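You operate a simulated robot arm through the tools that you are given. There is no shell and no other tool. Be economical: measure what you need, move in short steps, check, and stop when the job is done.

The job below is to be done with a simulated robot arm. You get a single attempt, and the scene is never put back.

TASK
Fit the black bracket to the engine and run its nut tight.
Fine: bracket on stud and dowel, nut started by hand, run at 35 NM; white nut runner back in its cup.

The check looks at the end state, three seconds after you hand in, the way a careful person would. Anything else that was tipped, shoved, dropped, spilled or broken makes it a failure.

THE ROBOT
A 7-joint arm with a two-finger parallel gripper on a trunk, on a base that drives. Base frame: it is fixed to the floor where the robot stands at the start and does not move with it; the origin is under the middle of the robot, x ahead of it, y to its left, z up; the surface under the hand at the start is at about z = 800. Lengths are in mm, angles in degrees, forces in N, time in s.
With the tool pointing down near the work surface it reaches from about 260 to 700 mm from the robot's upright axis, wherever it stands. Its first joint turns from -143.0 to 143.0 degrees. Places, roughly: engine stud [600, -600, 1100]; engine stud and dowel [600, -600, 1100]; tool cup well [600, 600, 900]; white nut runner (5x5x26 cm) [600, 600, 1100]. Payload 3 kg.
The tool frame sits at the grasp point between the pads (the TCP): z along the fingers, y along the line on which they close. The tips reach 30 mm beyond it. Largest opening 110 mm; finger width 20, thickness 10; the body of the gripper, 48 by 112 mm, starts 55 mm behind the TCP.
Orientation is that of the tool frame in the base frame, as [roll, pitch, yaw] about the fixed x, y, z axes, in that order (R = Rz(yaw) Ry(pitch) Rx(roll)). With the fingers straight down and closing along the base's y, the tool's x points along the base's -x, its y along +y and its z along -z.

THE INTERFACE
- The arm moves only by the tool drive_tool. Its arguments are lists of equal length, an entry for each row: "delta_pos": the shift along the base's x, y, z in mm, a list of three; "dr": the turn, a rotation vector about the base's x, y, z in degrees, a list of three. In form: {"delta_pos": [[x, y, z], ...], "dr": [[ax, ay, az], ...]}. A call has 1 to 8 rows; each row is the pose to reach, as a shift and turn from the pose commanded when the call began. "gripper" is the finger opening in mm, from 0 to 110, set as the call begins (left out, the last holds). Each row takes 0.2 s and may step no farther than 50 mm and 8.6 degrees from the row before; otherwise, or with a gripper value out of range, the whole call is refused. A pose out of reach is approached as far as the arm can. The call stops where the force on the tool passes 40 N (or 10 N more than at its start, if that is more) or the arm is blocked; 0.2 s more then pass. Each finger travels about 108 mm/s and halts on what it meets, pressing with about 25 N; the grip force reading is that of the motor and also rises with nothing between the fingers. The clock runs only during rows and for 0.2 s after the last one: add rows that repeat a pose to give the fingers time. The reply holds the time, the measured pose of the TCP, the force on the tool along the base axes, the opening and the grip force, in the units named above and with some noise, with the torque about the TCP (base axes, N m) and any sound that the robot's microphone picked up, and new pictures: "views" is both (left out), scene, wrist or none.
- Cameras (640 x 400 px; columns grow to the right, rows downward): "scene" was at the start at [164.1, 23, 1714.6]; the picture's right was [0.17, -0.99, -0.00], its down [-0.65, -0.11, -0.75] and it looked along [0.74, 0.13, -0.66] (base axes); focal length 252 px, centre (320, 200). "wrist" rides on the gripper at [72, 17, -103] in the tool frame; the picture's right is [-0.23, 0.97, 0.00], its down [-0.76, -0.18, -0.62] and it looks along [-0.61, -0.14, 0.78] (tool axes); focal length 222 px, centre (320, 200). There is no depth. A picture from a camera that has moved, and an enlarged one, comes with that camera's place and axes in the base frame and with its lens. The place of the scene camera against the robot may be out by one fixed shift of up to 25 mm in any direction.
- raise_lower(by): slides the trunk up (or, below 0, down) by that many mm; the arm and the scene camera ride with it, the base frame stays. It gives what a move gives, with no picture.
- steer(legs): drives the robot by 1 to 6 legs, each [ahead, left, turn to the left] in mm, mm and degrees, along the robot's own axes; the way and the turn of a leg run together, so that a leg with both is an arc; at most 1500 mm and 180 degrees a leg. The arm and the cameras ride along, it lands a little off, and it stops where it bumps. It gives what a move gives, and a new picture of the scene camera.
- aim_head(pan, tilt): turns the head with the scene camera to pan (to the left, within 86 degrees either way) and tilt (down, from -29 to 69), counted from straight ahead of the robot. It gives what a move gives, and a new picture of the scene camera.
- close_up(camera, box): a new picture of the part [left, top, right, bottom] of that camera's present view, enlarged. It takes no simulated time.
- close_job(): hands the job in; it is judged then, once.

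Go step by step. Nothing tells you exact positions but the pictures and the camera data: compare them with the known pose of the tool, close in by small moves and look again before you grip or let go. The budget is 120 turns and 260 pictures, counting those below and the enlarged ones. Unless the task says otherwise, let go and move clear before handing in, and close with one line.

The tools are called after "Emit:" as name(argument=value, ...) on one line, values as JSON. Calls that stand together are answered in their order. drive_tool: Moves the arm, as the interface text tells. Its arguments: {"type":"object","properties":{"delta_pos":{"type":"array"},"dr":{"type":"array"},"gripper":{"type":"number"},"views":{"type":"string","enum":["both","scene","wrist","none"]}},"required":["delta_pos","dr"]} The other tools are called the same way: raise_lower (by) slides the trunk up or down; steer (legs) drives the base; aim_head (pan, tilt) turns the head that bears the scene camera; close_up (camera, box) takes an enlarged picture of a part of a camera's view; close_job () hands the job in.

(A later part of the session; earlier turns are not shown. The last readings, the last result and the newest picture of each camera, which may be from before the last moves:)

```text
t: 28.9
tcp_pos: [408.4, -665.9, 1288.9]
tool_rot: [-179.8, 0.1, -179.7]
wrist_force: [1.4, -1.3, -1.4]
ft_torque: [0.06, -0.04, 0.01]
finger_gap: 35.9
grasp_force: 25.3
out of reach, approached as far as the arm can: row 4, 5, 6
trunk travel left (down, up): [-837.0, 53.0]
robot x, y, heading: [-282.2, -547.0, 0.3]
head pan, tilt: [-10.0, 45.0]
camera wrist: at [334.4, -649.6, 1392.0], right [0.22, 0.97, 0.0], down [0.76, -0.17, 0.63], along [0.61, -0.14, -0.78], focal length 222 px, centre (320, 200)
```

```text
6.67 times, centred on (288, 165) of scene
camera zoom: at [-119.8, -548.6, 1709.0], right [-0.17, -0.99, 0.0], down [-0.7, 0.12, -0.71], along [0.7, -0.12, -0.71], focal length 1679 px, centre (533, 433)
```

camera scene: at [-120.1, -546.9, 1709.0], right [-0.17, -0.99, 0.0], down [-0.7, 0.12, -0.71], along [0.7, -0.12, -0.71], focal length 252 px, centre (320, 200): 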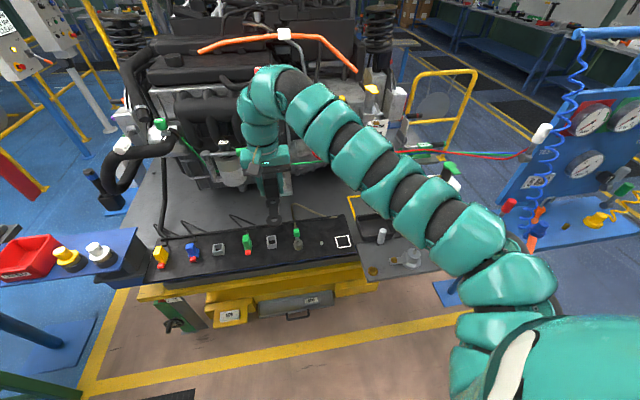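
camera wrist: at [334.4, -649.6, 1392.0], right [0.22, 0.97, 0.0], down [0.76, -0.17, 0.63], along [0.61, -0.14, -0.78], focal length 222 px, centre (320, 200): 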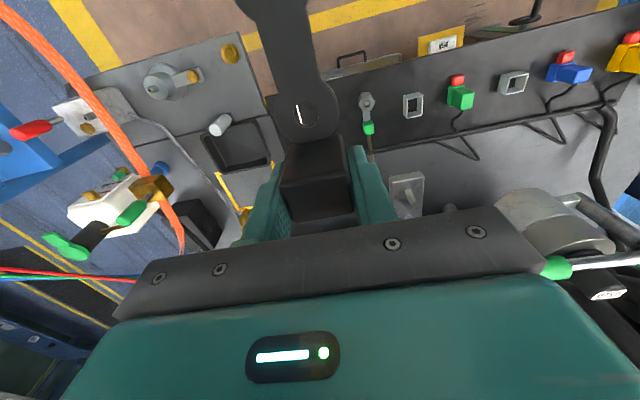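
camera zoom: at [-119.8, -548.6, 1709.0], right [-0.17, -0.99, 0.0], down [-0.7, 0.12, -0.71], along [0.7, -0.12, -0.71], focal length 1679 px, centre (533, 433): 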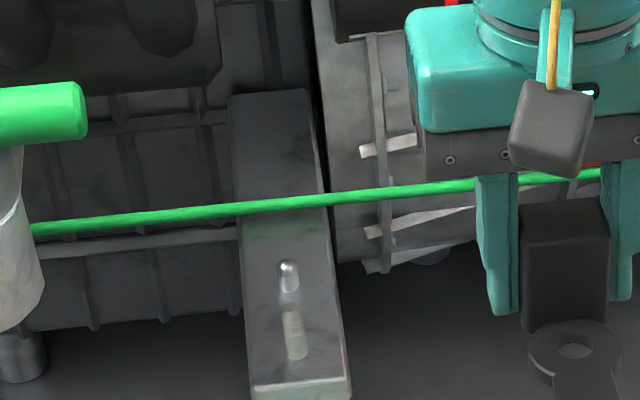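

By three rays the stud base is near [603,-553,1068] (with the camera's shift taken out), the dowel 61 mm further in x; the green hose lies behind at x≈741, clear of the block. I line up in y and drive forward.

Emit:
drive_tool(delta_pos=[[0, 45, 0], [0, 90, 0], [0, 113, 0]], dr=[[0, 0, 0], [0, 0, 0], [0, 0, 0]], views="none")

Emit:
steer(legs=[[200, 0, 0]])

Emit:
close_up(camera="wrist", box=[0, 0, 640, 400])

```text
t: 29.7
tcp_pos: [409.1, -550.7, 1289.6]
tool_rot: [-179.7, 0.0, -180.0]
wrist_force: [0.4, 0.8, -1.9]
ft_torque: [0.0, -0.02, 0.01]
finger_gap: 35.6
grasp_force: 25.6
trunk travel left (down, up): [-837.0, 53.0]
robot x, y, heading: [-281.0, -549.2, 0.1]
head pan, tilt: [-10.0, 45.0]
```

```text
t: 31.3
tcp_pos: [608.7, -553.0, 1289.5]
tool_rot: [-179.6, -0.1, -180.0]
wrist_force: [0.3, 0.4, -1.3]
ft_torque: [0.02, -0.05, 0.02]
finger_gap: 35.9
grasp_force: 24.9
trunk travel left (down, up): [-837.0, 53.0]
robot x, y, heading: [-80.3, -544.1, 0.1]
head pan, tilt: [-10.0, 45.0]
camera scene: at [80.1, -547.4, 1708.9], right [-0.17, -0.98, 0.0], down [-0.7, 0.12, -0.71], along [0.7, -0.12, -0.71], focal length 252 px, centre (320, 200)
```

scene: 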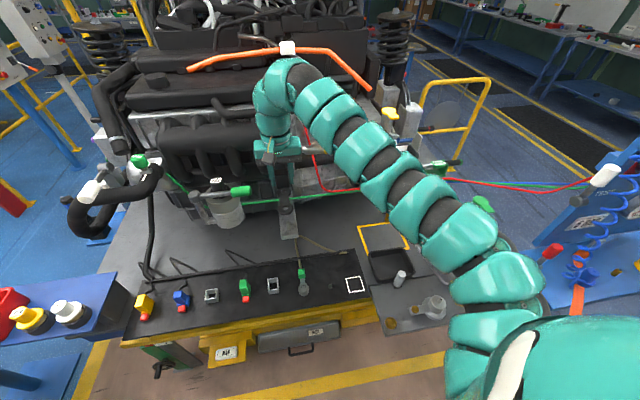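

```text
1.00 times, centred on (320, 200) of wrist (not enlarged: the box is as wide or as high as the picture)
camera zoom: at [535.4, -535.5, 1392.9], right [0.23, 0.97, -0.01], down [0.76, -0.17, 0.62], along [0.61, -0.15, -0.78], focal length 222 px, centre (320, 200)
```

zoom: 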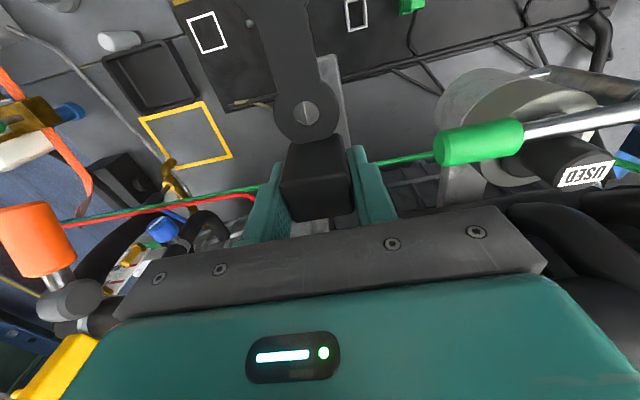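

Handle and knob are clear of the hand. Forward another 90 mm.

Emit:
steer(legs=[[90, 0, 0]])

Emit:
close_up(camera="wrist", box=[160, 0, 480, 200])

Emit:
close_up(camera="scene", box=[224, 135, 352, 215])

```text
t: 32.4
tcp_pos: [698.2, -552.4, 1289.4]
tool_rot: [-179.6, 0.0, -179.9]
wrist_force: [-0.6, -0.4, -1.7]
ft_torque: [-0.01, -0.02, -0.03]
finger_gap: 35.7
grasp_force: 25.2
trunk travel left (down, up): [-837.0, 53.0]
robot x, y, heading: [5.5, -549.4, -0.1]
head pan, tilt: [-10.0, 45.0]
camera scene: at [170.3, -547.4, 1708.9], right [-0.17, -0.98, 0.0], down [-0.7, 0.12, -0.71], along [0.7, -0.12, -0.71], focal length 252 px, centre (320, 200)
```

scene: 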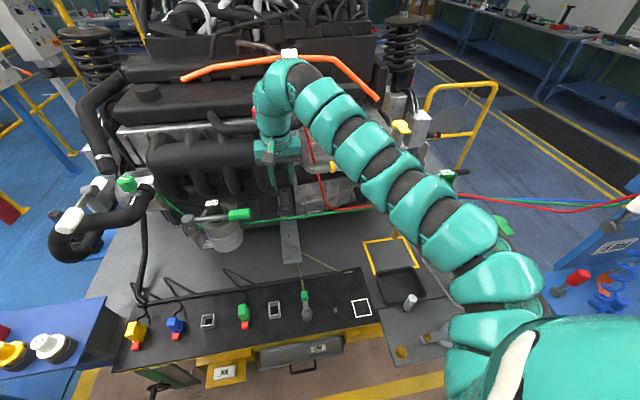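

```text
2.00 times, centred on (320, 100) of wrist
camera zoom: at [625.6, -535.6, 1392.7], right [0.23, 0.97, -0.01], down [0.76, -0.17, 0.62], along [0.61, -0.15, -0.78], focal length 444 px, centre (320, 400)
```

zoom: 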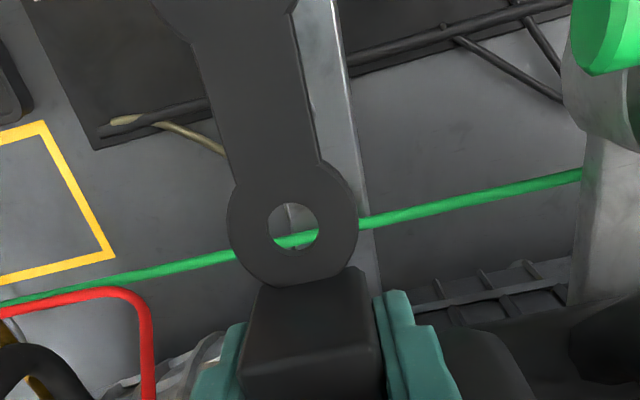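

```text
5.00 times, centred on (288, 175) of scene
camera zoom: at [170.3, -547.4, 1708.9], right [-0.17, -0.98, 0.0], down [-0.7, 0.12, -0.71], along [0.7, -0.12, -0.71], focal length 1259 px, centre (480, 325)
```

zoom: 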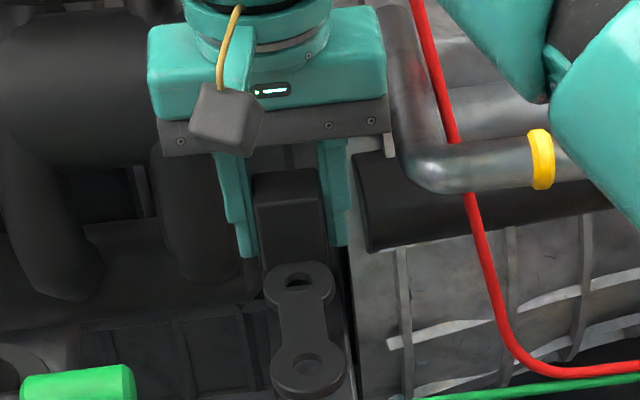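

A metal pipe elbow with a yellow collar seems close to the hand on the right. I take the full wrist view to judge it before descending.

Emit:
close_up(camera="wrist", box=[0, 0, 640, 400])

Emit:
close_up(camera="wrist", box=[0, 120, 320, 320])

```text
1.00 times, centred on (320, 200) of wrist (not enlarged: the box is as wide or as high as the picture)
camera zoom: at [625.6, -535.6, 1392.7], right [0.23, 0.97, -0.01], down [0.76, -0.17, 0.62], along [0.61, -0.15, -0.78], focal length 222 px, centre (320, 200)
```

zoom: 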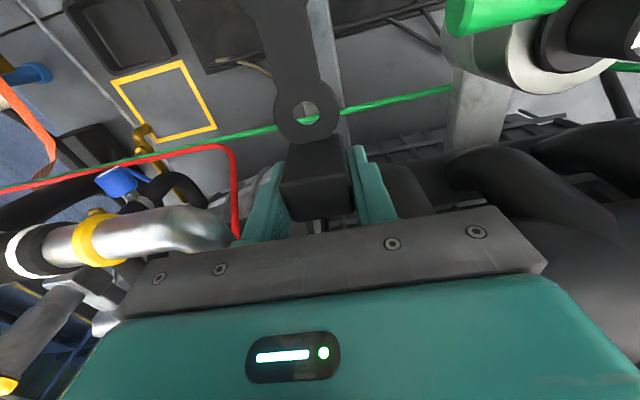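

```text
2.00 times, centred on (160, 220) of wrist
camera zoom: at [625.6, -535.6, 1392.7], right [0.23, 0.97, -0.01], down [0.76, -0.17, 0.62], along [0.61, -0.15, -0.78], focal length 444 px, centre (640, 160)
```

zoom: 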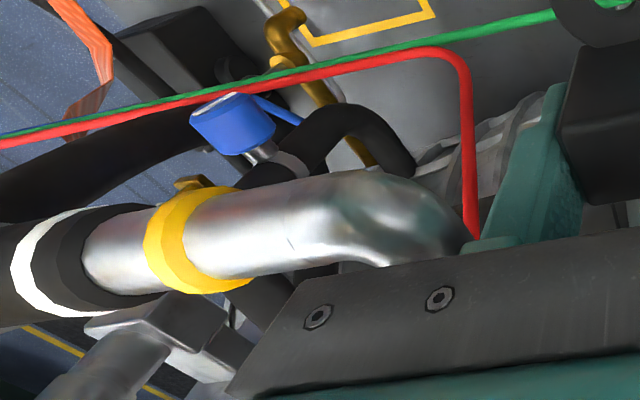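

The elbow sits at about [715,-630,1292], its near side at y≈-614, roughly 6 mm beyond the hand's side; tight but passable. I move 2 mm left and descend slowly, watching.

Emit:
drive_tool(delta_pos=[[0, 2, -20], [0, 2, -40], [0, 2, -60]], dr=[[0, 0, 0], [0, 0, 0], [0, 0, 0]], views="wrist")

Emit:
close_up(camera="scene", box=[240, 145, 336, 205])

Emit:
close_up(camera="wrist", box=[200, 0, 440, 150])

```text
t: 33.2
tcp_pos: [698.1, -549.9, 1229.1]
tool_rot: [-179.7, 0.1, 180.0]
wrist_force: [-0.2, -0.2, -1.9]
ft_torque: [-0.01, -0.01, 0.01]
finger_gap: 35.8
grasp_force: 24.9
trunk travel left (down, up): [-837.0, 53.0]
robot x, y, heading: [9.5, -544.9, -0.3]
head pan, tilt: [-10.0, 45.0]
camera wrist: at [624.6, -533.1, 1333.4], right [0.23, 0.97, -0.01], down [0.76, -0.17, 0.63], along [0.61, -0.15, -0.78], focal length 222 px, centre (320, 200)
```

wrist: 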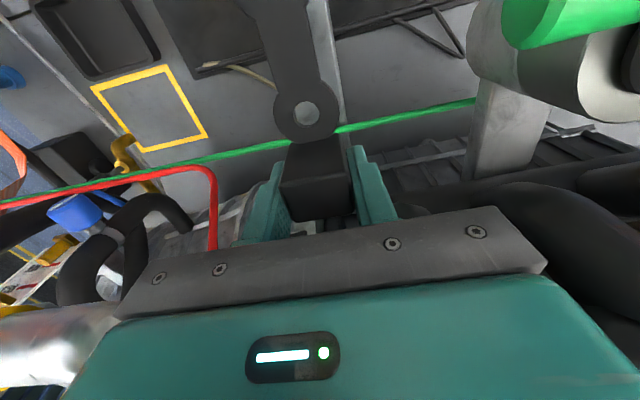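

```text
6.67 times, centred on (288, 175) of scene
camera zoom: at [168.7, -547.2, 1709.1], right [-0.17, -0.98, 0.0], down [-0.7, 0.12, -0.71], along [0.7, -0.12, -0.71], focal length 1679 px, centre (533, 367)
```

zoom: 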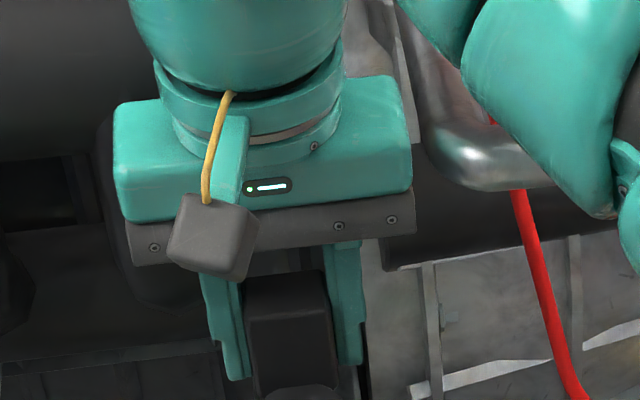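

```text
2.67 times, centred on (320, 75) of wrist
camera zoom: at [624.6, -533.1, 1333.4], right [0.23, 0.97, -0.01], down [0.76, -0.17, 0.63], along [0.61, -0.15, -0.78], focal length 592 px, centre (320, 533)
```

zoom: 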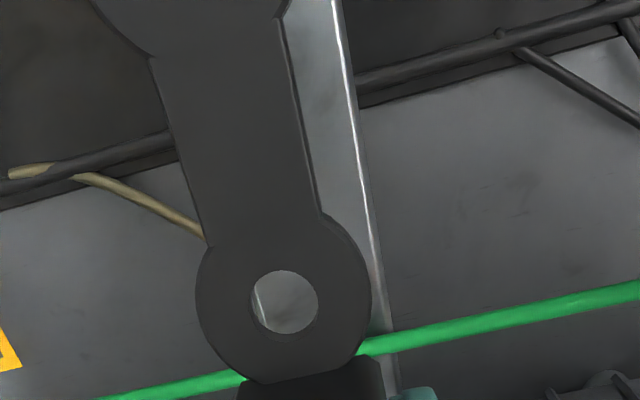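

The pipe is passed with a visible gap and the plate's centreline comes out at y≈-554. I adjust y to put the holes on it and go down to just above the stud.

Emit:
drive_tool(delta_pos=[[0, -2, -20], [0, -2, -40], [0, -2, -60]], dr=[[0, 0, 0], [0, 0, 0], [0, 0, 0]], views="wrist")

Emit:
close_up(camera="scene", box=[240, 165, 336, 225])

Emit:
close_up(camera="wrist", box=[240, 0, 400, 125])

```text
t: 34.0
tcp_pos: [698.4, -551.8, 1170.3]
tool_rot: [-179.8, 0.2, 180.0]
wrist_force: [1.1, 0.2, -2.4]
ft_torque: [0.01, -0.03, -0.02]
finger_gap: 35.5
grasp_force: 25.2
trunk travel left (down, up): [-837.0, 53.0]
robot x, y, heading: [9.9, -549.4, -0.1]
head pan, tilt: [-10.0, 45.0]
camera wrist: at [625.0, -535.7, 1272.8], right [0.23, 0.97, -0.01], down [0.76, -0.17, 0.62], along [0.61, -0.15, -0.78], focal length 222 px, centre (320, 200)
```

wrist: 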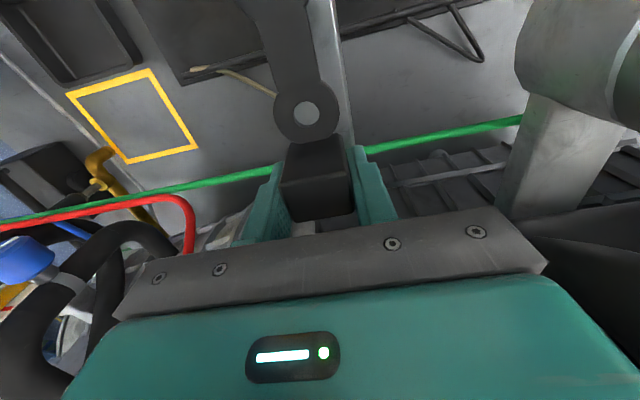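

```text
6.67 times, centred on (288, 195) of scene
camera zoom: at [169.1, -547.7, 1709.0], right [-0.17, -0.98, 0.0], down [-0.7, 0.12, -0.71], along [0.7, -0.12, -0.71], focal length 1679 px, centre (533, 233)
```

zoom: 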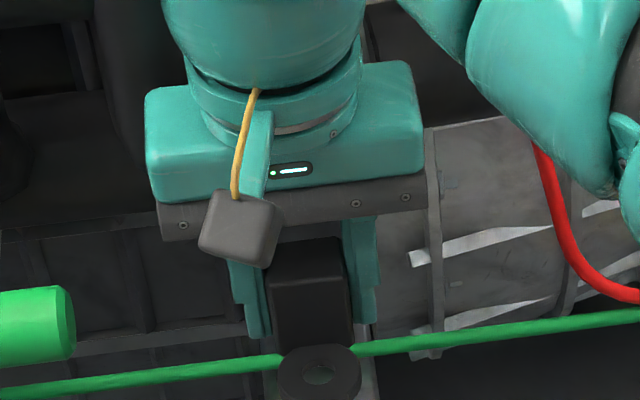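

```text
3.20 times, centred on (320, 62) of wrist
camera zoom: at [625.0, -535.7, 1272.8], right [0.23, 0.97, -0.01], down [0.76, -0.17, 0.62], along [0.61, -0.15, -0.78], focal length 711 px, centre (320, 640)
```

zoom: 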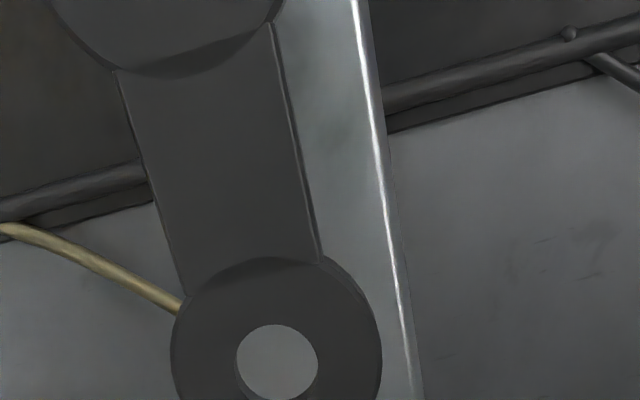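

Now a scene zoom on both eyes of the bracket and the pins.

Emit:
close_up(camera="scene", box=[256, 200, 336, 250])

```text
8.00 times, centred on (296, 225) of scene
camera zoom: at [169.1, -547.7, 1709.0], right [-0.17, -0.98, 0.0], down [-0.7, 0.12, -0.71], along [0.7, -0.12, -0.71], focal length 2014 px, centre (512, 0)
```

zoom: 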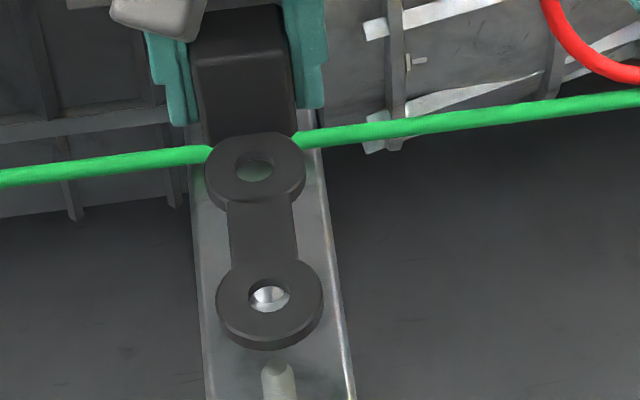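

Through the far hole I see the dowel, and y alignment of holes and pins looks within a millimetre. I come down 25 mm to just over the stud tip to judge x.

Emit:
drive_tool(delta_pos=[[0, 0, -12], [0, 0, -25]], dr=[[0, 0, 0], [0, 0, 0]], views="none")

Emit:
close_up(camera="scene", box=[256, 200, 336, 250])

Emit:
close_up(camera="wrist", box=[240, 0, 400, 125])

```text
t: 34.6
tcp_pos: [698.7, -552.8, 1144.7]
tool_rot: [-179.8, 0.1, 179.9]
wrist_force: [2.9, 0.0, 5.0]
ft_torque: [0.05, 0.63, 0.01]
finger_gap: 35.8
grasp_force: 25.1
trunk travel left (down, up): [-837.0, 53.0]
robot x, y, heading: [6.9, -546.0, -0.4]
head pan, tilt: [-10.0, 45.0]
```

```text
8.00 times, centred on (296, 225) of scene
camera zoom: at [168.4, -547.5, 1709.3], right [-0.17, -0.98, 0.0], down [-0.7, 0.12, -0.71], along [0.7, -0.12, -0.71], focal length 2014 px, centre (512, 0)
```

zoom: 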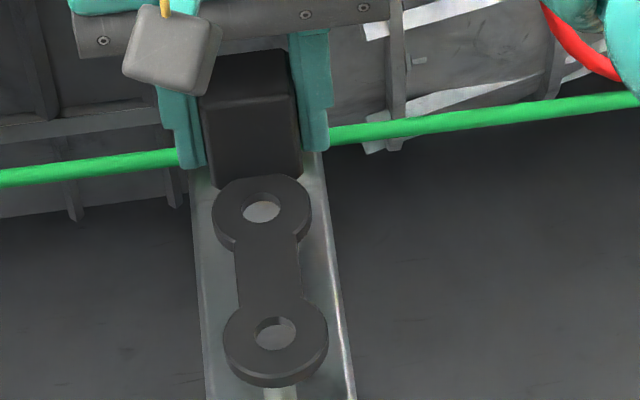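

```text
3.20 times, centred on (320, 62) of wrist
camera zoom: at [624.5, -535.9, 1248.4], right [0.23, 0.97, -0.01], down [0.76, -0.18, 0.62], along [0.61, -0.15, -0.78], focal length 711 px, centre (320, 640)
```

zoom: 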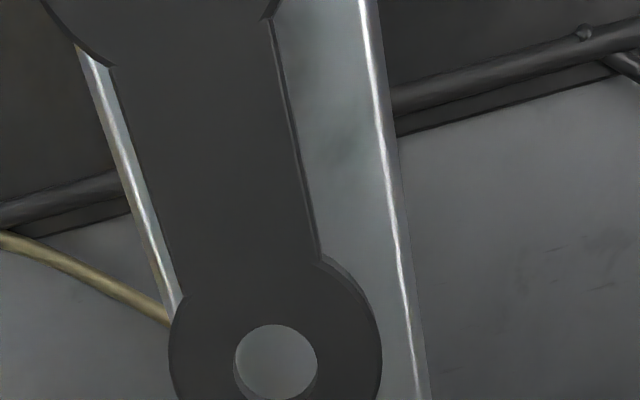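

The far eye has touched the stud tip (stud top at z≈1109); by the picture the stud lies about 7.5 mm nearer (−x) than the hole. I lift, shift, and look.

Emit:
drive_tool(delta_pos=[[0, 0, 5], [-4, 0, 5], [-7.5, 0, 5]], dr=[[0, 0, 0], [0, 0, 0], [0, 0, 0]], views="none")

Emit:
close_up(camera="scene", box=[256, 205, 336, 255])

```text
t: 35.4
tcp_pos: [694.1, -553.9, 1150.3]
tool_rot: [-179.7, -0.1, 179.8]
wrist_force: [-0.4, 0.1, -1.9]
ft_torque: [0.01, 0.0, -0.01]
finger_gap: 35.6
grasp_force: 25.1
out of reach, approached as far as the arm can: row 3
trunk travel left (down, up): [-837.0, 53.0]
robot x, y, heading: [4.4, -546.4, -0.0]
head pan, tilt: [-10.0, 45.0]
```

```text
8.00 times, centred on (296, 230) of scene
camera zoom: at [168.9, -548.2, 1709.0], right [-0.17, -0.98, 0.0], down [-0.7, 0.12, -0.71], along [0.7, -0.12, -0.71], focal length 2014 px, centre (512, -40)
```

zoom: 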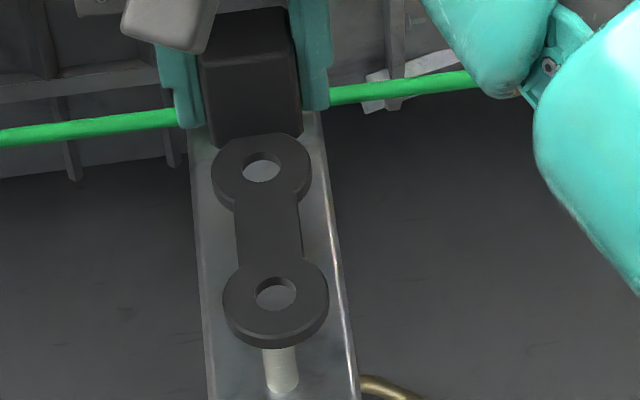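

The arm is at its inner limit here, so I lift a little and back the base 45 mm, then reach forward again.

Emit:
drive_tool(delta_pos=[[0, 1, 20]], dr=[[0, 0, 0]], views="none")

Emit:
steer(legs=[[-45, 0, 0]])

```text
t: 35.8
tcp_pos: [692.9, -550.9, 1169.4]
tool_rot: [-179.6, -0.1, -179.9]
wrist_force: [0.3, 0.1, -1.3]
ft_torque: [0.0, -0.02, 0.0]
finger_gap: 35.7
grasp_force: 25.0
trunk travel left (down, up): [-837.0, 53.0]
robot x, y, heading: [6.2, -547.5, 0.4]
head pan, tilt: [-10.0, 45.0]
```

```text
t: 36.7
tcp_pos: [647.3, -550.8, 1172.3]
tool_rot: [-179.7, 0.1, -180.0]
wrist_force: [-0.7, -1.0, -1.6]
ft_torque: [0.02, -0.06, 0.01]
finger_gap: 35.6
grasp_force: 24.6
trunk travel left (down, up): [-837.0, 53.0]
robot x, y, heading: [-39.1, -545.8, -0.4]
head pan, tilt: [-10.0, 45.0]
camera scene: at [120.8, -547.6, 1709.4], right [-0.17, -0.98, 0.0], down [-0.69, 0.12, -0.71], along [0.7, -0.12, -0.71], focal length 252 px, centre (320, 200)
```

scene: 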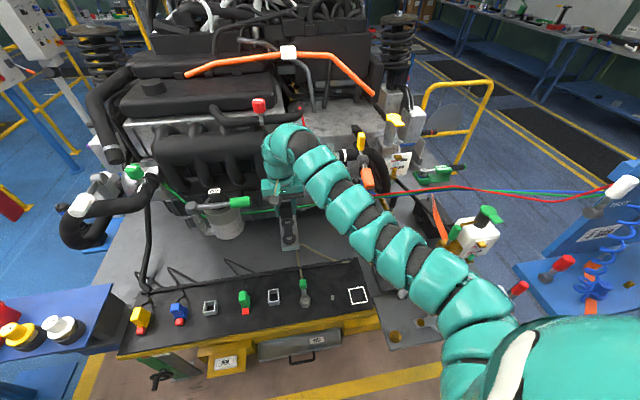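

Reach forward 44 mm and look again.

Emit:
drive_tool(delta_pos=[[22, -1, 0], [44, -1.5, 0], [44, -1.5, -20], [44, -1.5, -20]], dr=[[0, 0, 0], [0, 0, 0], [0, 0, 0], [0, 0, 0]], views="none")

Emit:
close_up(camera="scene", box=[256, 195, 336, 245])

Emit:
close_up(camera="wrist", box=[240, 0, 400, 125])

```text
t: 37.7
tcp_pos: [691.6, -552.0, 1150.9]
tool_rot: [-179.6, 0.0, -180.0]
wrist_force: [-0.6, 0.6, -2.1]
ft_torque: [0.02, -0.02, 0.01]
finger_gap: 35.8
grasp_force: 24.8
trunk travel left (down, up): [-837.0, 53.0]
robot x, y, heading: [-38.3, -544.5, 0.4]
head pan, tilt: [-10.0, 45.0]
```

```text
8.00 times, centred on (296, 220) of scene
camera zoom: at [123.3, -547.2, 1709.1], right [-0.17, -0.98, 0.0], down [-0.7, 0.12, -0.71], along [0.7, -0.12, -0.71], focal length 2014 px, centre (512, 40)
```

zoom: 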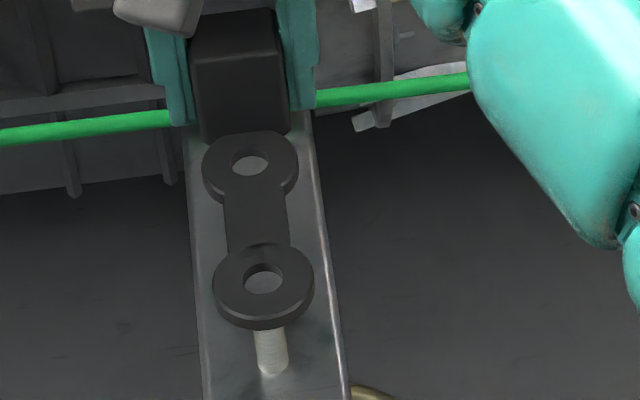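

```text
3.20 times, centred on (320, 62) of wrist
camera zoom: at [618.4, -535.1, 1254.3], right [0.23, 0.97, -0.01], down [0.76, -0.17, 0.62], along [0.61, -0.15, -0.78], focal length 711 px, centre (320, 640)
```

zoom: 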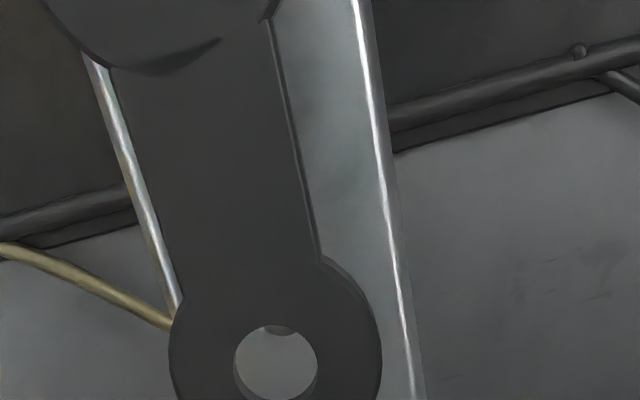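

Both pins now line up with their holes within a couple of millimetres. I lower 12 mm and check the force.

Emit:
drive_tool(delta_pos=[[0, 0, -4], [0, 0, -8], [0, 0, -12]], dr=[[0, 0, 0], [0, 0, 0], [0, 0, 0]], views="none")

Emit:
close_up(camera="scene", box=[264, 205, 328, 245])

Emit:
close_up(camera="wrist", box=[240, 0, 400, 125])

```text
t: 38.5
tcp_pos: [690.7, -551.6, 1140.3]
tool_rot: [-179.7, 0.1, -180.0]
wrist_force: [-4.4, -0.4, 5.7]
ft_torque: [0.04, 0.79, 0.05]
finger_gap: 35.8
grasp_force: 24.9
trunk travel left (down, up): [-837.0, 53.0]
robot x, y, heading: [-44.2, -545.0, -0.2]
head pan, tilt: [-10.0, 45.0]
```

```text
10.00 times, centred on (296, 225) of scene
camera zoom: at [122.2, -547.4, 1709.4], right [-0.18, -0.98, 0.0], down [-0.7, 0.12, -0.71], along [0.7, -0.12, -0.71], focal length 2518 px, centre (560, -50)
```

zoom: 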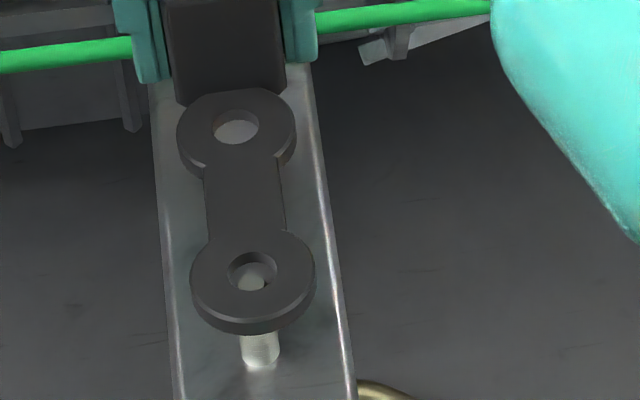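

```text
3.20 times, centred on (320, 62) of wrist
camera zoom: at [617.8, -535.5, 1242.7], right [0.23, 0.97, -0.01], down [0.76, -0.17, 0.62], along [0.61, -0.15, -0.78], focal length 711 px, centre (320, 640)
```

zoom: 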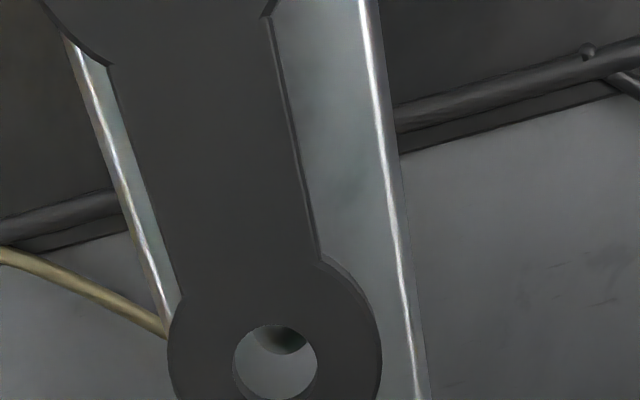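

The stud tip shows in the hole, touching its −x rim; I lift a little, shift 3 mm in −x, and try again.

Emit:
drive_tool(delta_pos=[[0, 0, 5], [-3, 0, 5], [-3, 0, 0], [-3, 0, -3], [-3, 0, -6]], dr=[[0, 0, 0], [0, 0, 0], [0, 0, 0], [0, 0, 0], [0, 0, 0]], views="none")

Emit:
close_up(camera="scene", box=[264, 205, 328, 245])

Emit:
close_up(camera="wrist", box=[240, 0, 400, 125])

```text
t: 39.7
tcp_pos: [689.7, -553.1, 1132.1]
tool_rot: [-179.7, 0.1, -179.9]
wrist_force: [0.8, 0.4, -2.4]
ft_torque: [-0.01, -0.03, 0.02]
finger_gap: 35.6
grasp_force: 25.1
trunk travel left (down, up): [-837.0, 53.0]
robot x, y, heading: [-35.6, -546.5, -0.3]
head pan, tilt: [-10.0, 45.0]
```

```text
10.00 times, centred on (296, 225) of scene
camera zoom: at [124.2, -547.4, 1709.0], right [-0.17, -0.98, 0.0], down [-0.7, 0.12, -0.71], along [0.7, -0.12, -0.71], focal length 2518 px, centre (560, -50)
```

zoom: 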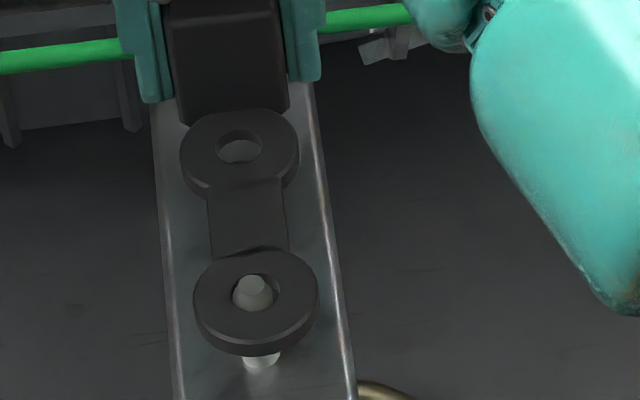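

```text
3.20 times, centred on (320, 62) of wrist
camera zoom: at [616.1, -535.7, 1235.4], right [0.23, 0.97, -0.01], down [0.76, -0.17, 0.62], along [0.61, -0.15, -0.78], focal length 711 px, centre (320, 640)
```

zoom: 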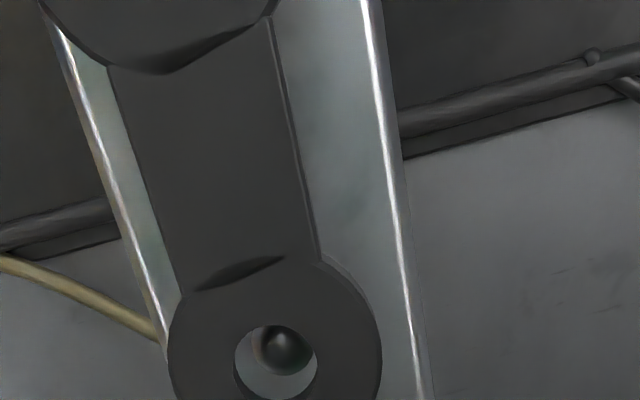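

The stud is through the far hole without force and the dowel shows in the near hole. I keep lowering slowly.

Emit:
drive_tool(delta_pos=[[0.5, 0, -4], [0.5, 0, -8], [0.5, 0, -12]], dr=[[0, 0, 0], [0, 0, 0], [0, 0, 0]], views="none")

Emit:
close_up(camera="wrist", box=[240, 0, 400, 125])

Emit:
close_up(camera="scene", box=[264, 205, 328, 245])

```text
t: 40.5
tcp_pos: [690.2, -552.9, 1119.6]
tool_rot: [-179.7, 0.1, 179.9]
wrist_force: [0.0, -0.1, -1.2]
ft_torque: [-0.02, -0.01, -0.04]
finger_gap: 35.8
grasp_force: 25.4
trunk travel left (down, up): [-837.0, 53.0]
robot x, y, heading: [-33.2, -547.6, -0.3]
head pan, tilt: [-10.0, 45.0]
```

```text
3.20 times, centred on (320, 62) of wrist
camera zoom: at [616.5, -535.6, 1223.5], right [0.23, 0.97, -0.01], down [0.76, -0.17, 0.62], along [0.61, -0.15, -0.78], focal length 711 px, centre (320, 640)
```

zoom: 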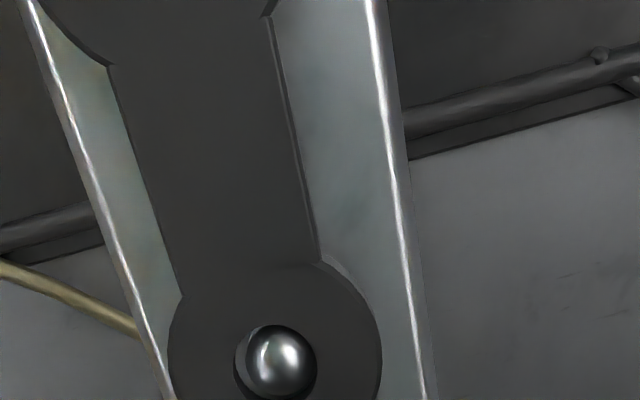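

```text
10.00 times, centred on (296, 225) of scene
camera zoom: at [124.0, -547.4, 1709.0], right [-0.17, -0.98, 0.0], down [-0.7, 0.12, -0.71], along [0.7, -0.12, -0.71], focal length 2518 px, centre (560, -50)
```

zoom: 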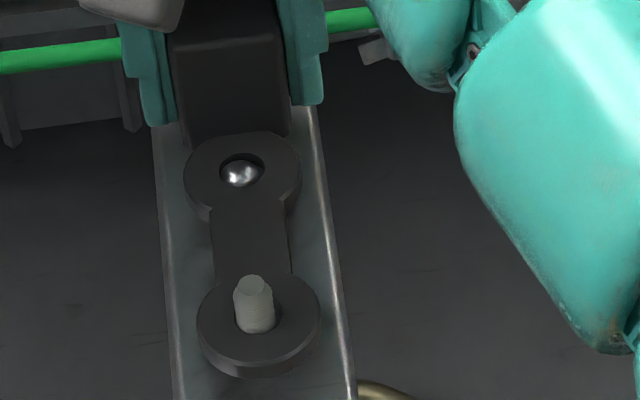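

Dowel is entering its hole; I shift 1.3 mm in +y and lower onto the plate.

Emit:
drive_tool(delta_pos=[[0, 1.3, 0], [0, 1.3, -4], [0, 1.3, -8], [0, 1.3, -12], [0, 1.3, -15], [0, 1.3, -18]], dr=[[0, 0, 0], [0, 0, 0], [0, 0, 0], [0, 0, 0], [0, 0, 0], [0, 0, 0]], views="none")

Emit:
close_up(camera="wrist", box=[240, 0, 400, 125])

Emit:
close_up(camera="scene", box=[264, 205, 328, 245])

```text
t: 41.9
tcp_pos: [688.7, -552.2, 1110.0]
tool_rot: [-179.8, 0.7, 179.8]
wrist_force: [-8.9, -3.5, 18.3]
ft_torque: [0.32, 0.41, 0.25]
finger_gap: 35.5
grasp_force: 24.8
trunk travel left (down, up): [-837.0, 53.0]
robot x, y, heading: [-37.0, -548.8, 0.0]
head pan, tilt: [-10.0, 45.0]
stopped in row 6: the force on the tool passed its limit at 44 N (the readings are from after the stop); the commanded pose is now the measured one
```

```text
3.20 times, centred on (320, 62) of wrist
camera zoom: at [614.9, -535.4, 1212.6], right [0.23, 0.97, 0.0], down [0.75, -0.18, 0.63], along [0.62, -0.14, -0.77], focal length 711 px, centre (320, 640)
```

zoom: 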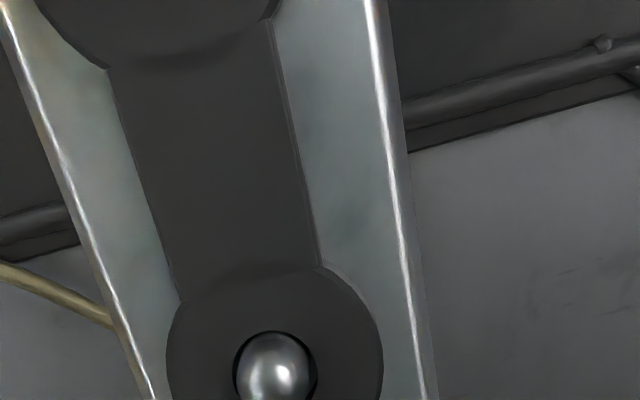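

```text
10.00 times, centred on (296, 225) of scene
camera zoom: at [119.6, -548.6, 1709.4], right [-0.18, -0.98, 0.0], down [-0.69, 0.12, -0.71], along [0.7, -0.12, -0.71], focal length 2518 px, centre (560, -50)
```

zoom: 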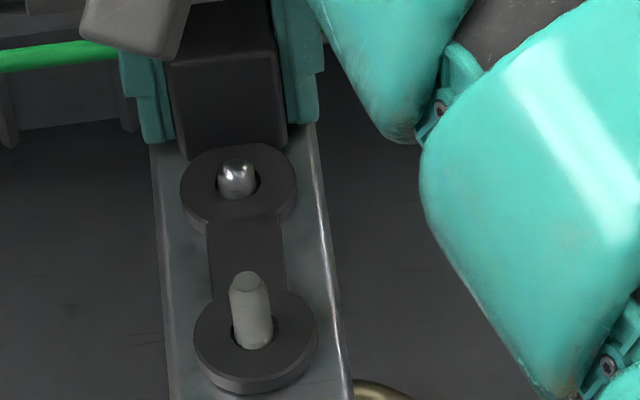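

Contact at z≈1110; it might be seated or binding on the dowel. I ease x by −1.5 mm along the felt side force and press down again.

Emit:
drive_tool(delta_pos=[[0, 0, 1], [-1, -0.5, 1], [-1.5, -0.5, -1], [-1.5, -0.5, -4], [-1.5, -0.5, -6]], dr=[[0, 0, 0], [0, -0.7, 0], [0, -0.7, 0], [0, -0.7, 0], [0, -0.7, 0]], views="none")

Emit:
close_up(camera="scene", box=[264, 205, 328, 245])

Emit:
close_up(camera="wrist", box=[240, 0, 400, 125])

```text
t: 42.8
tcp_pos: [691.5, -552.2, 1110.3]
tool_rot: [-179.9, 1.9, 179.9]
wrist_force: [-6.3, -0.9, 18.4]
ft_torque: [0.33, 1.04, 0.05]
finger_gap: 36.0
grasp_force: 24.1
trunk travel left (down, up): [-837.0, 53.0]
robot x, y, heading: [-36.8, -550.5, -0.0]
head pan, tilt: [-10.0, 45.0]
stopped in row 4: the force on the tool passed its limit at 44 N (the readings are from after the stop); the commanded pose is now the measured one
```

```text
10.00 times, centred on (296, 225) of scene
camera zoom: at [119.9, -548.2, 1709.3], right [-0.18, -0.98, 0.0], down [-0.69, 0.12, -0.71], along [0.7, -0.12, -0.71], focal length 2518 px, centre (560, -50)
```

zoom: 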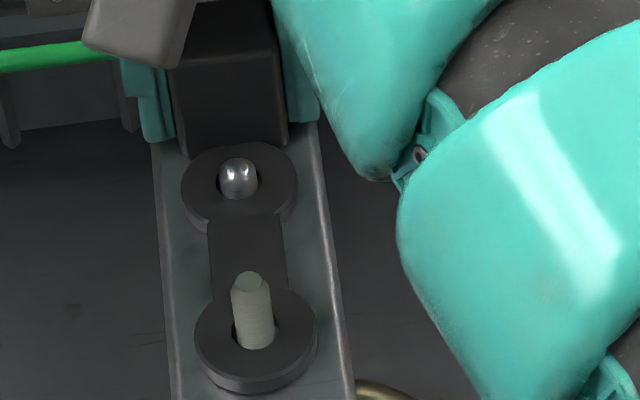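

```text
3.20 times, centred on (320, 62) of wrist
camera zoom: at [613.2, -535.3, 1211.3], right [0.23, 0.97, 0.01], down [0.74, -0.18, 0.65], along [0.63, -0.14, -0.76], focal length 711 px, centre (320, 640)
```

zoom: 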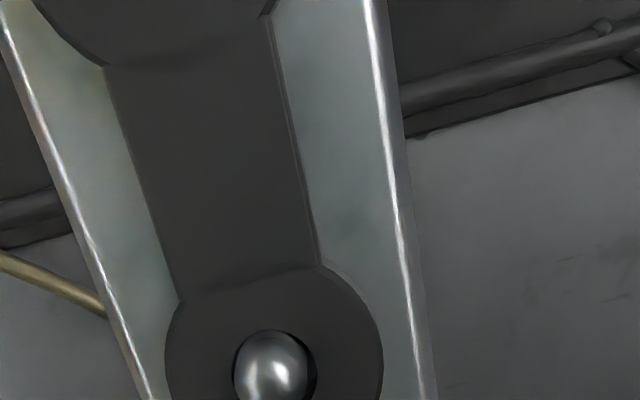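

It stops at the same height both times, so it appears seated (bottom at ≈1074). I undo the small tilt, unload, and zoom in to check flatness.

Emit:
drive_tool(delta_pos=[[0, 0, 0], [0, 0, 0]], dr=[[0, 1.0, 0], [0, 1.9, 0]], views="none")

Emit:
close_up(camera="scene", box=[276, 214, 316, 244])

```text
t: 43.4
tcp_pos: [690.3, -551.5, 1109.3]
tool_rot: [-179.9, 0.0, 179.9]
wrist_force: [-1.2, -0.1, 19.5]
ft_torque: [0.3, -0.32, 0.11]
finger_gap: 35.6
grasp_force: 25.3
trunk travel left (down, up): [-837.0, 53.0]
robot x, y, heading: [-36.2, -549.9, 0.0]
head pan, tilt: [-10.0, 45.0]
```

```text
13.33 times, centred on (296, 229) of scene
camera zoom: at [120.8, -547.4, 1709.5], right [-0.18, -0.98, 0.0], down [-0.69, 0.12, -0.71], along [0.7, -0.12, -0.71], focal length 3357 px, centre (640, -187)
```

zoom: 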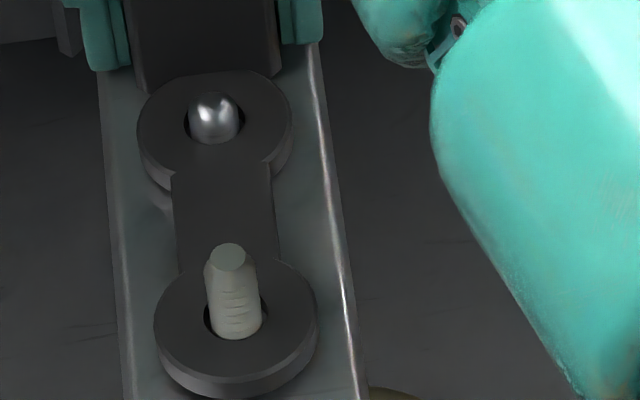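

The pressure point moves with the tilt like a flat face on the plate, so it is seated. I release.

Emit:
drive_tool(delta_pos=[[0, 0, 2], [0, 0, 2], [0, 0, 2]], dr=[[0, 0, 0], [0, 0, 0], [0, 0, 0]], gripper=62, views="wrist")

Emit:
close_up(camera="scene", box=[276, 209, 316, 244])

```text
t: 44.2
tcp_pos: [692.4, -551.5, 1109.9]
tool_rot: [-179.9, -0.4, 179.9]
wrist_force: [-0.1, 0.2, -0.5]
ft_torque: [0.0, -0.01, -0.02]
finger_gap: 61.8
grasp_force: 0.2
trunk travel left (down, up): [-837.0, 53.0]
robot x, y, heading: [-36.4, -544.5, 0.1]
head pan, tilt: [-10.0, 45.0]
camera wrist: at [618.5, -534.6, 1213.3], right [0.23, 0.97, 0.0], down [0.76, -0.18, 0.62], along [0.6, -0.14, -0.78], focal length 222 px, centre (320, 200)
```

wrist: 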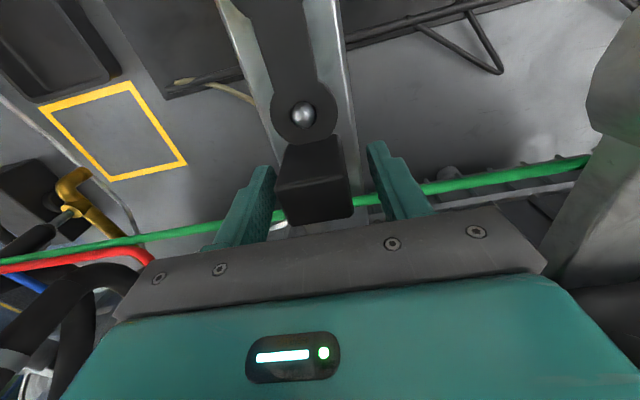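

```text
11.43 times, centred on (296, 226) of scene
camera zoom: at [123.3, -547.6, 1709.0], right [-0.17, -0.98, 0.0], down [-0.7, 0.12, -0.71], along [0.7, -0.12, -0.71], focal length 2878 px, centre (594, -103)
```

zoom: 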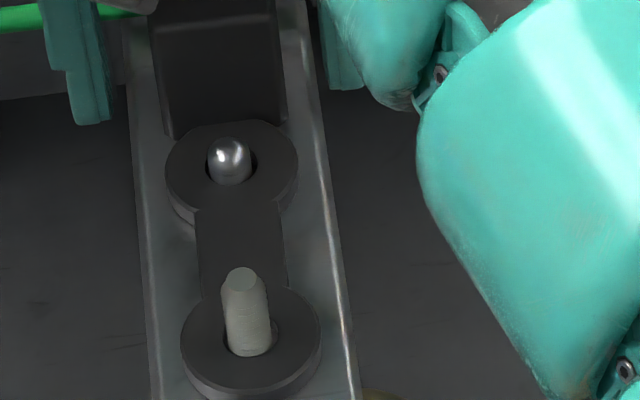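

The bracket sits flat on stud and dowel. I lift straight out past the pipe the way I came.

Emit:
drive_tool(delta_pos=[[0, 0, 30], [0, 0.5, 60], [0, 1, 90], [0, 1, 120], [0, 1, 150], [0, 1, 185]], dr=[[0, 0, 0], [0, 0, 0], [0, 0, 0], [0, 0, 0], [0, 0, 0], [0, 0, 0]], views="wrist")

Emit:
close_up(camera="wrist", box=[240, 0, 400, 125])

```text
t: 45.6
tcp_pos: [691.9, -549.9, 1295.7]
tool_rot: [-179.8, -0.3, 179.8]
wrist_force: [-0.4, -0.5, -0.7]
ft_torque: [0.02, 0.04, 0.01]
finger_gap: 61.8
grasp_force: 0.1
trunk travel left (down, up): [-837.0, 53.0]
robot x, y, heading: [-37.0, -548.8, 0.1]
head pan, tilt: [-10.0, 45.0]
camera wrist: at [618.9, -533.6, 1399.2], right [0.23, 0.97, 0.0], down [0.76, -0.18, 0.62], along [0.6, -0.15, -0.78], focal length 222 px, centre (320, 200)
```

wrist: 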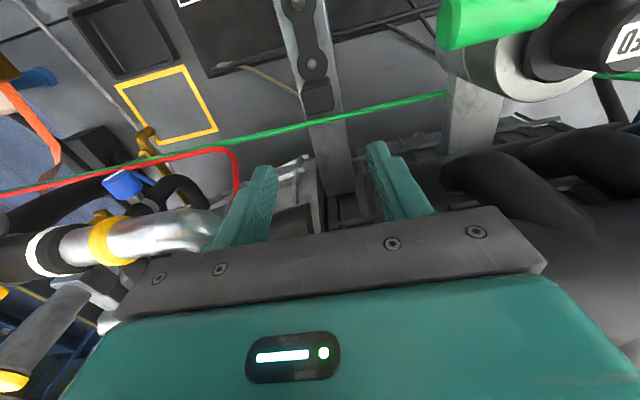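

```text
3.20 times, centred on (320, 62) of wrist
camera zoom: at [618.9, -533.6, 1399.2], right [0.23, 0.97, 0.0], down [0.76, -0.18, 0.62], along [0.6, -0.15, -0.78], focal length 711 px, centre (320, 640)
```

zoom: 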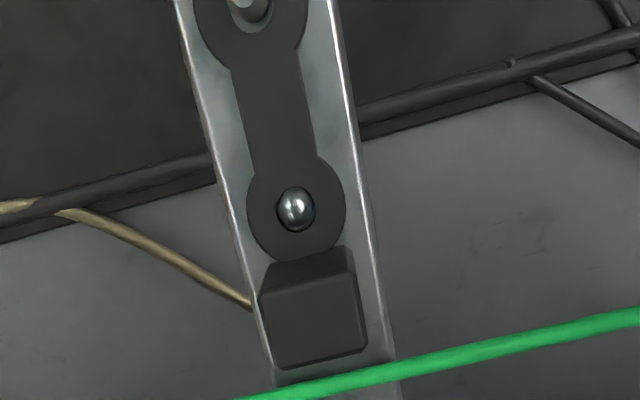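

Clear. Now I back off and drive left to stand in front of the nut.

Emit:
steer(legs=[[-280, 0, 0], [0, 850, 0]])

Emit:
aim_head(pan=15, tilt=50)

```text
t: 50.5
tcp_pos: [402.6, 173.8, 1296.1]
tool_rot: [-179.5, -0.1, -167.5]
wrist_force: [-0.3, 0.1, 0.2]
ft_torque: [-0.05, -0.03, 0.01]
finger_gap: 62.1
grasp_force: 0.0
trunk travel left (down, up): [-837.0, 53.0]
robot x, y, heading: [-307.8, 10.4, 12.6]
head pan, tilt: [-10.0, 45.0]
stopped in leg 2: the robot was blocked; the commanded pose is now the measured one
camera scene: at [-148.0, 44.2, 1709.5], right [0.04, -1.0, 0.0], down [-0.71, -0.03, -0.71], along [0.71, 0.03, -0.71], focal length 252 px, centre (320, 200)
```

scene: 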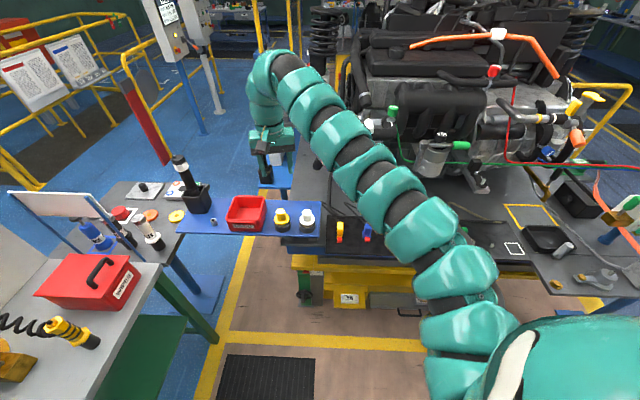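

```text
t: 51.4
tcp_pos: [404.3, 168.8, 1295.7]
tool_rot: [-179.6, -0.2, -167.7]
wrist_force: [-0.3, 0.3, 0.8]
ft_torque: [-0.03, 0.03, -0.01]
finger_gap: 62.2
grasp_force: 0.0
trunk travel left (down, up): [-837.0, 53.0]
robot x, y, heading: [-307.0, 14.8, 12.3]
head pan, tilt: [15.0, 50.0]
camera scene: at [-159.6, 72.7, 1702.7], right [0.46, -0.89, 0.0], down [-0.68, -0.35, -0.64], along [0.57, 0.3, -0.77], focal length 252 px, centre (320, 200)
```

scene: 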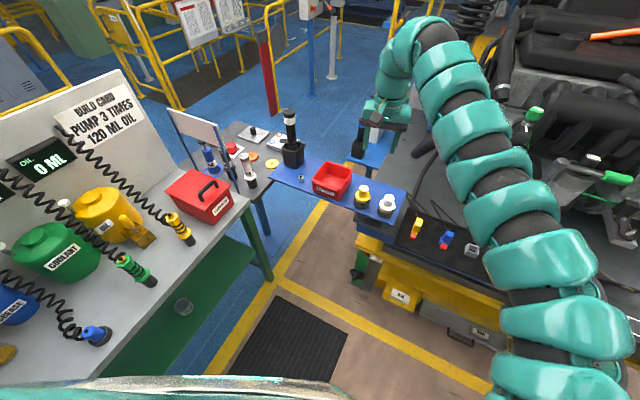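

The base bumped on the left near the table and turned 12°. I look around for harm, and swing the arm left before repositioning.

Emit:
drive_tool(delta_pos=[[-20, 32, 0], [-40, 64, 0], [-60, 96, 0], [-80, 128, 0], [-104, 161, 0]], dr=[[0, 0, 0], [0, 0, 0], [0, 0, 0], [0, 0, 0], [0, 0, 0]], views="none")

Emit:
aim_head(pan=80, tilt=45)

```text
t: 52.6
tcp_pos: [297.9, 330.3, 1296.0]
tool_rot: [-179.6, -0.2, -167.8]
wrist_force: [0.3, 0.0, 0.1]
ft_torque: [-0.05, 0.0, 0.03]
finger_gap: 62.1
grasp_force: 0.1
trunk travel left (down, up): [-837.0, 53.0]
robot x, y, heading: [-308.8, 9.4, 12.4]
head pan, tilt: [15.0, 50.0]
```

```text
t: 54.0
tcp_pos: [298.4, 330.7, 1295.6]
tool_rot: [-179.6, -0.2, -167.6]
wrist_force: [0.2, 0.0, 0.4]
ft_torque: [-0.04, 0.0, 0.02]
finger_gap: 62.0
grasp_force: 0.0
trunk travel left (down, up): [-837.0, 53.0]
robot x, y, heading: [-309.6, 9.7, 12.3]
head pan, tilt: [80.0, 45.0]
camera scene: at [-232.5, 116.5, 1709.9], right [1.0, 0.04, 0.0], down [0.03, -0.7, -0.71], along [-0.03, 0.71, -0.7], focal length 252 px, centre (320, 200)
```

scene: 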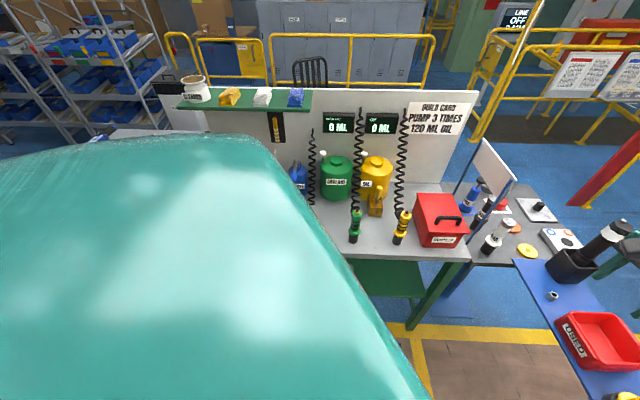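

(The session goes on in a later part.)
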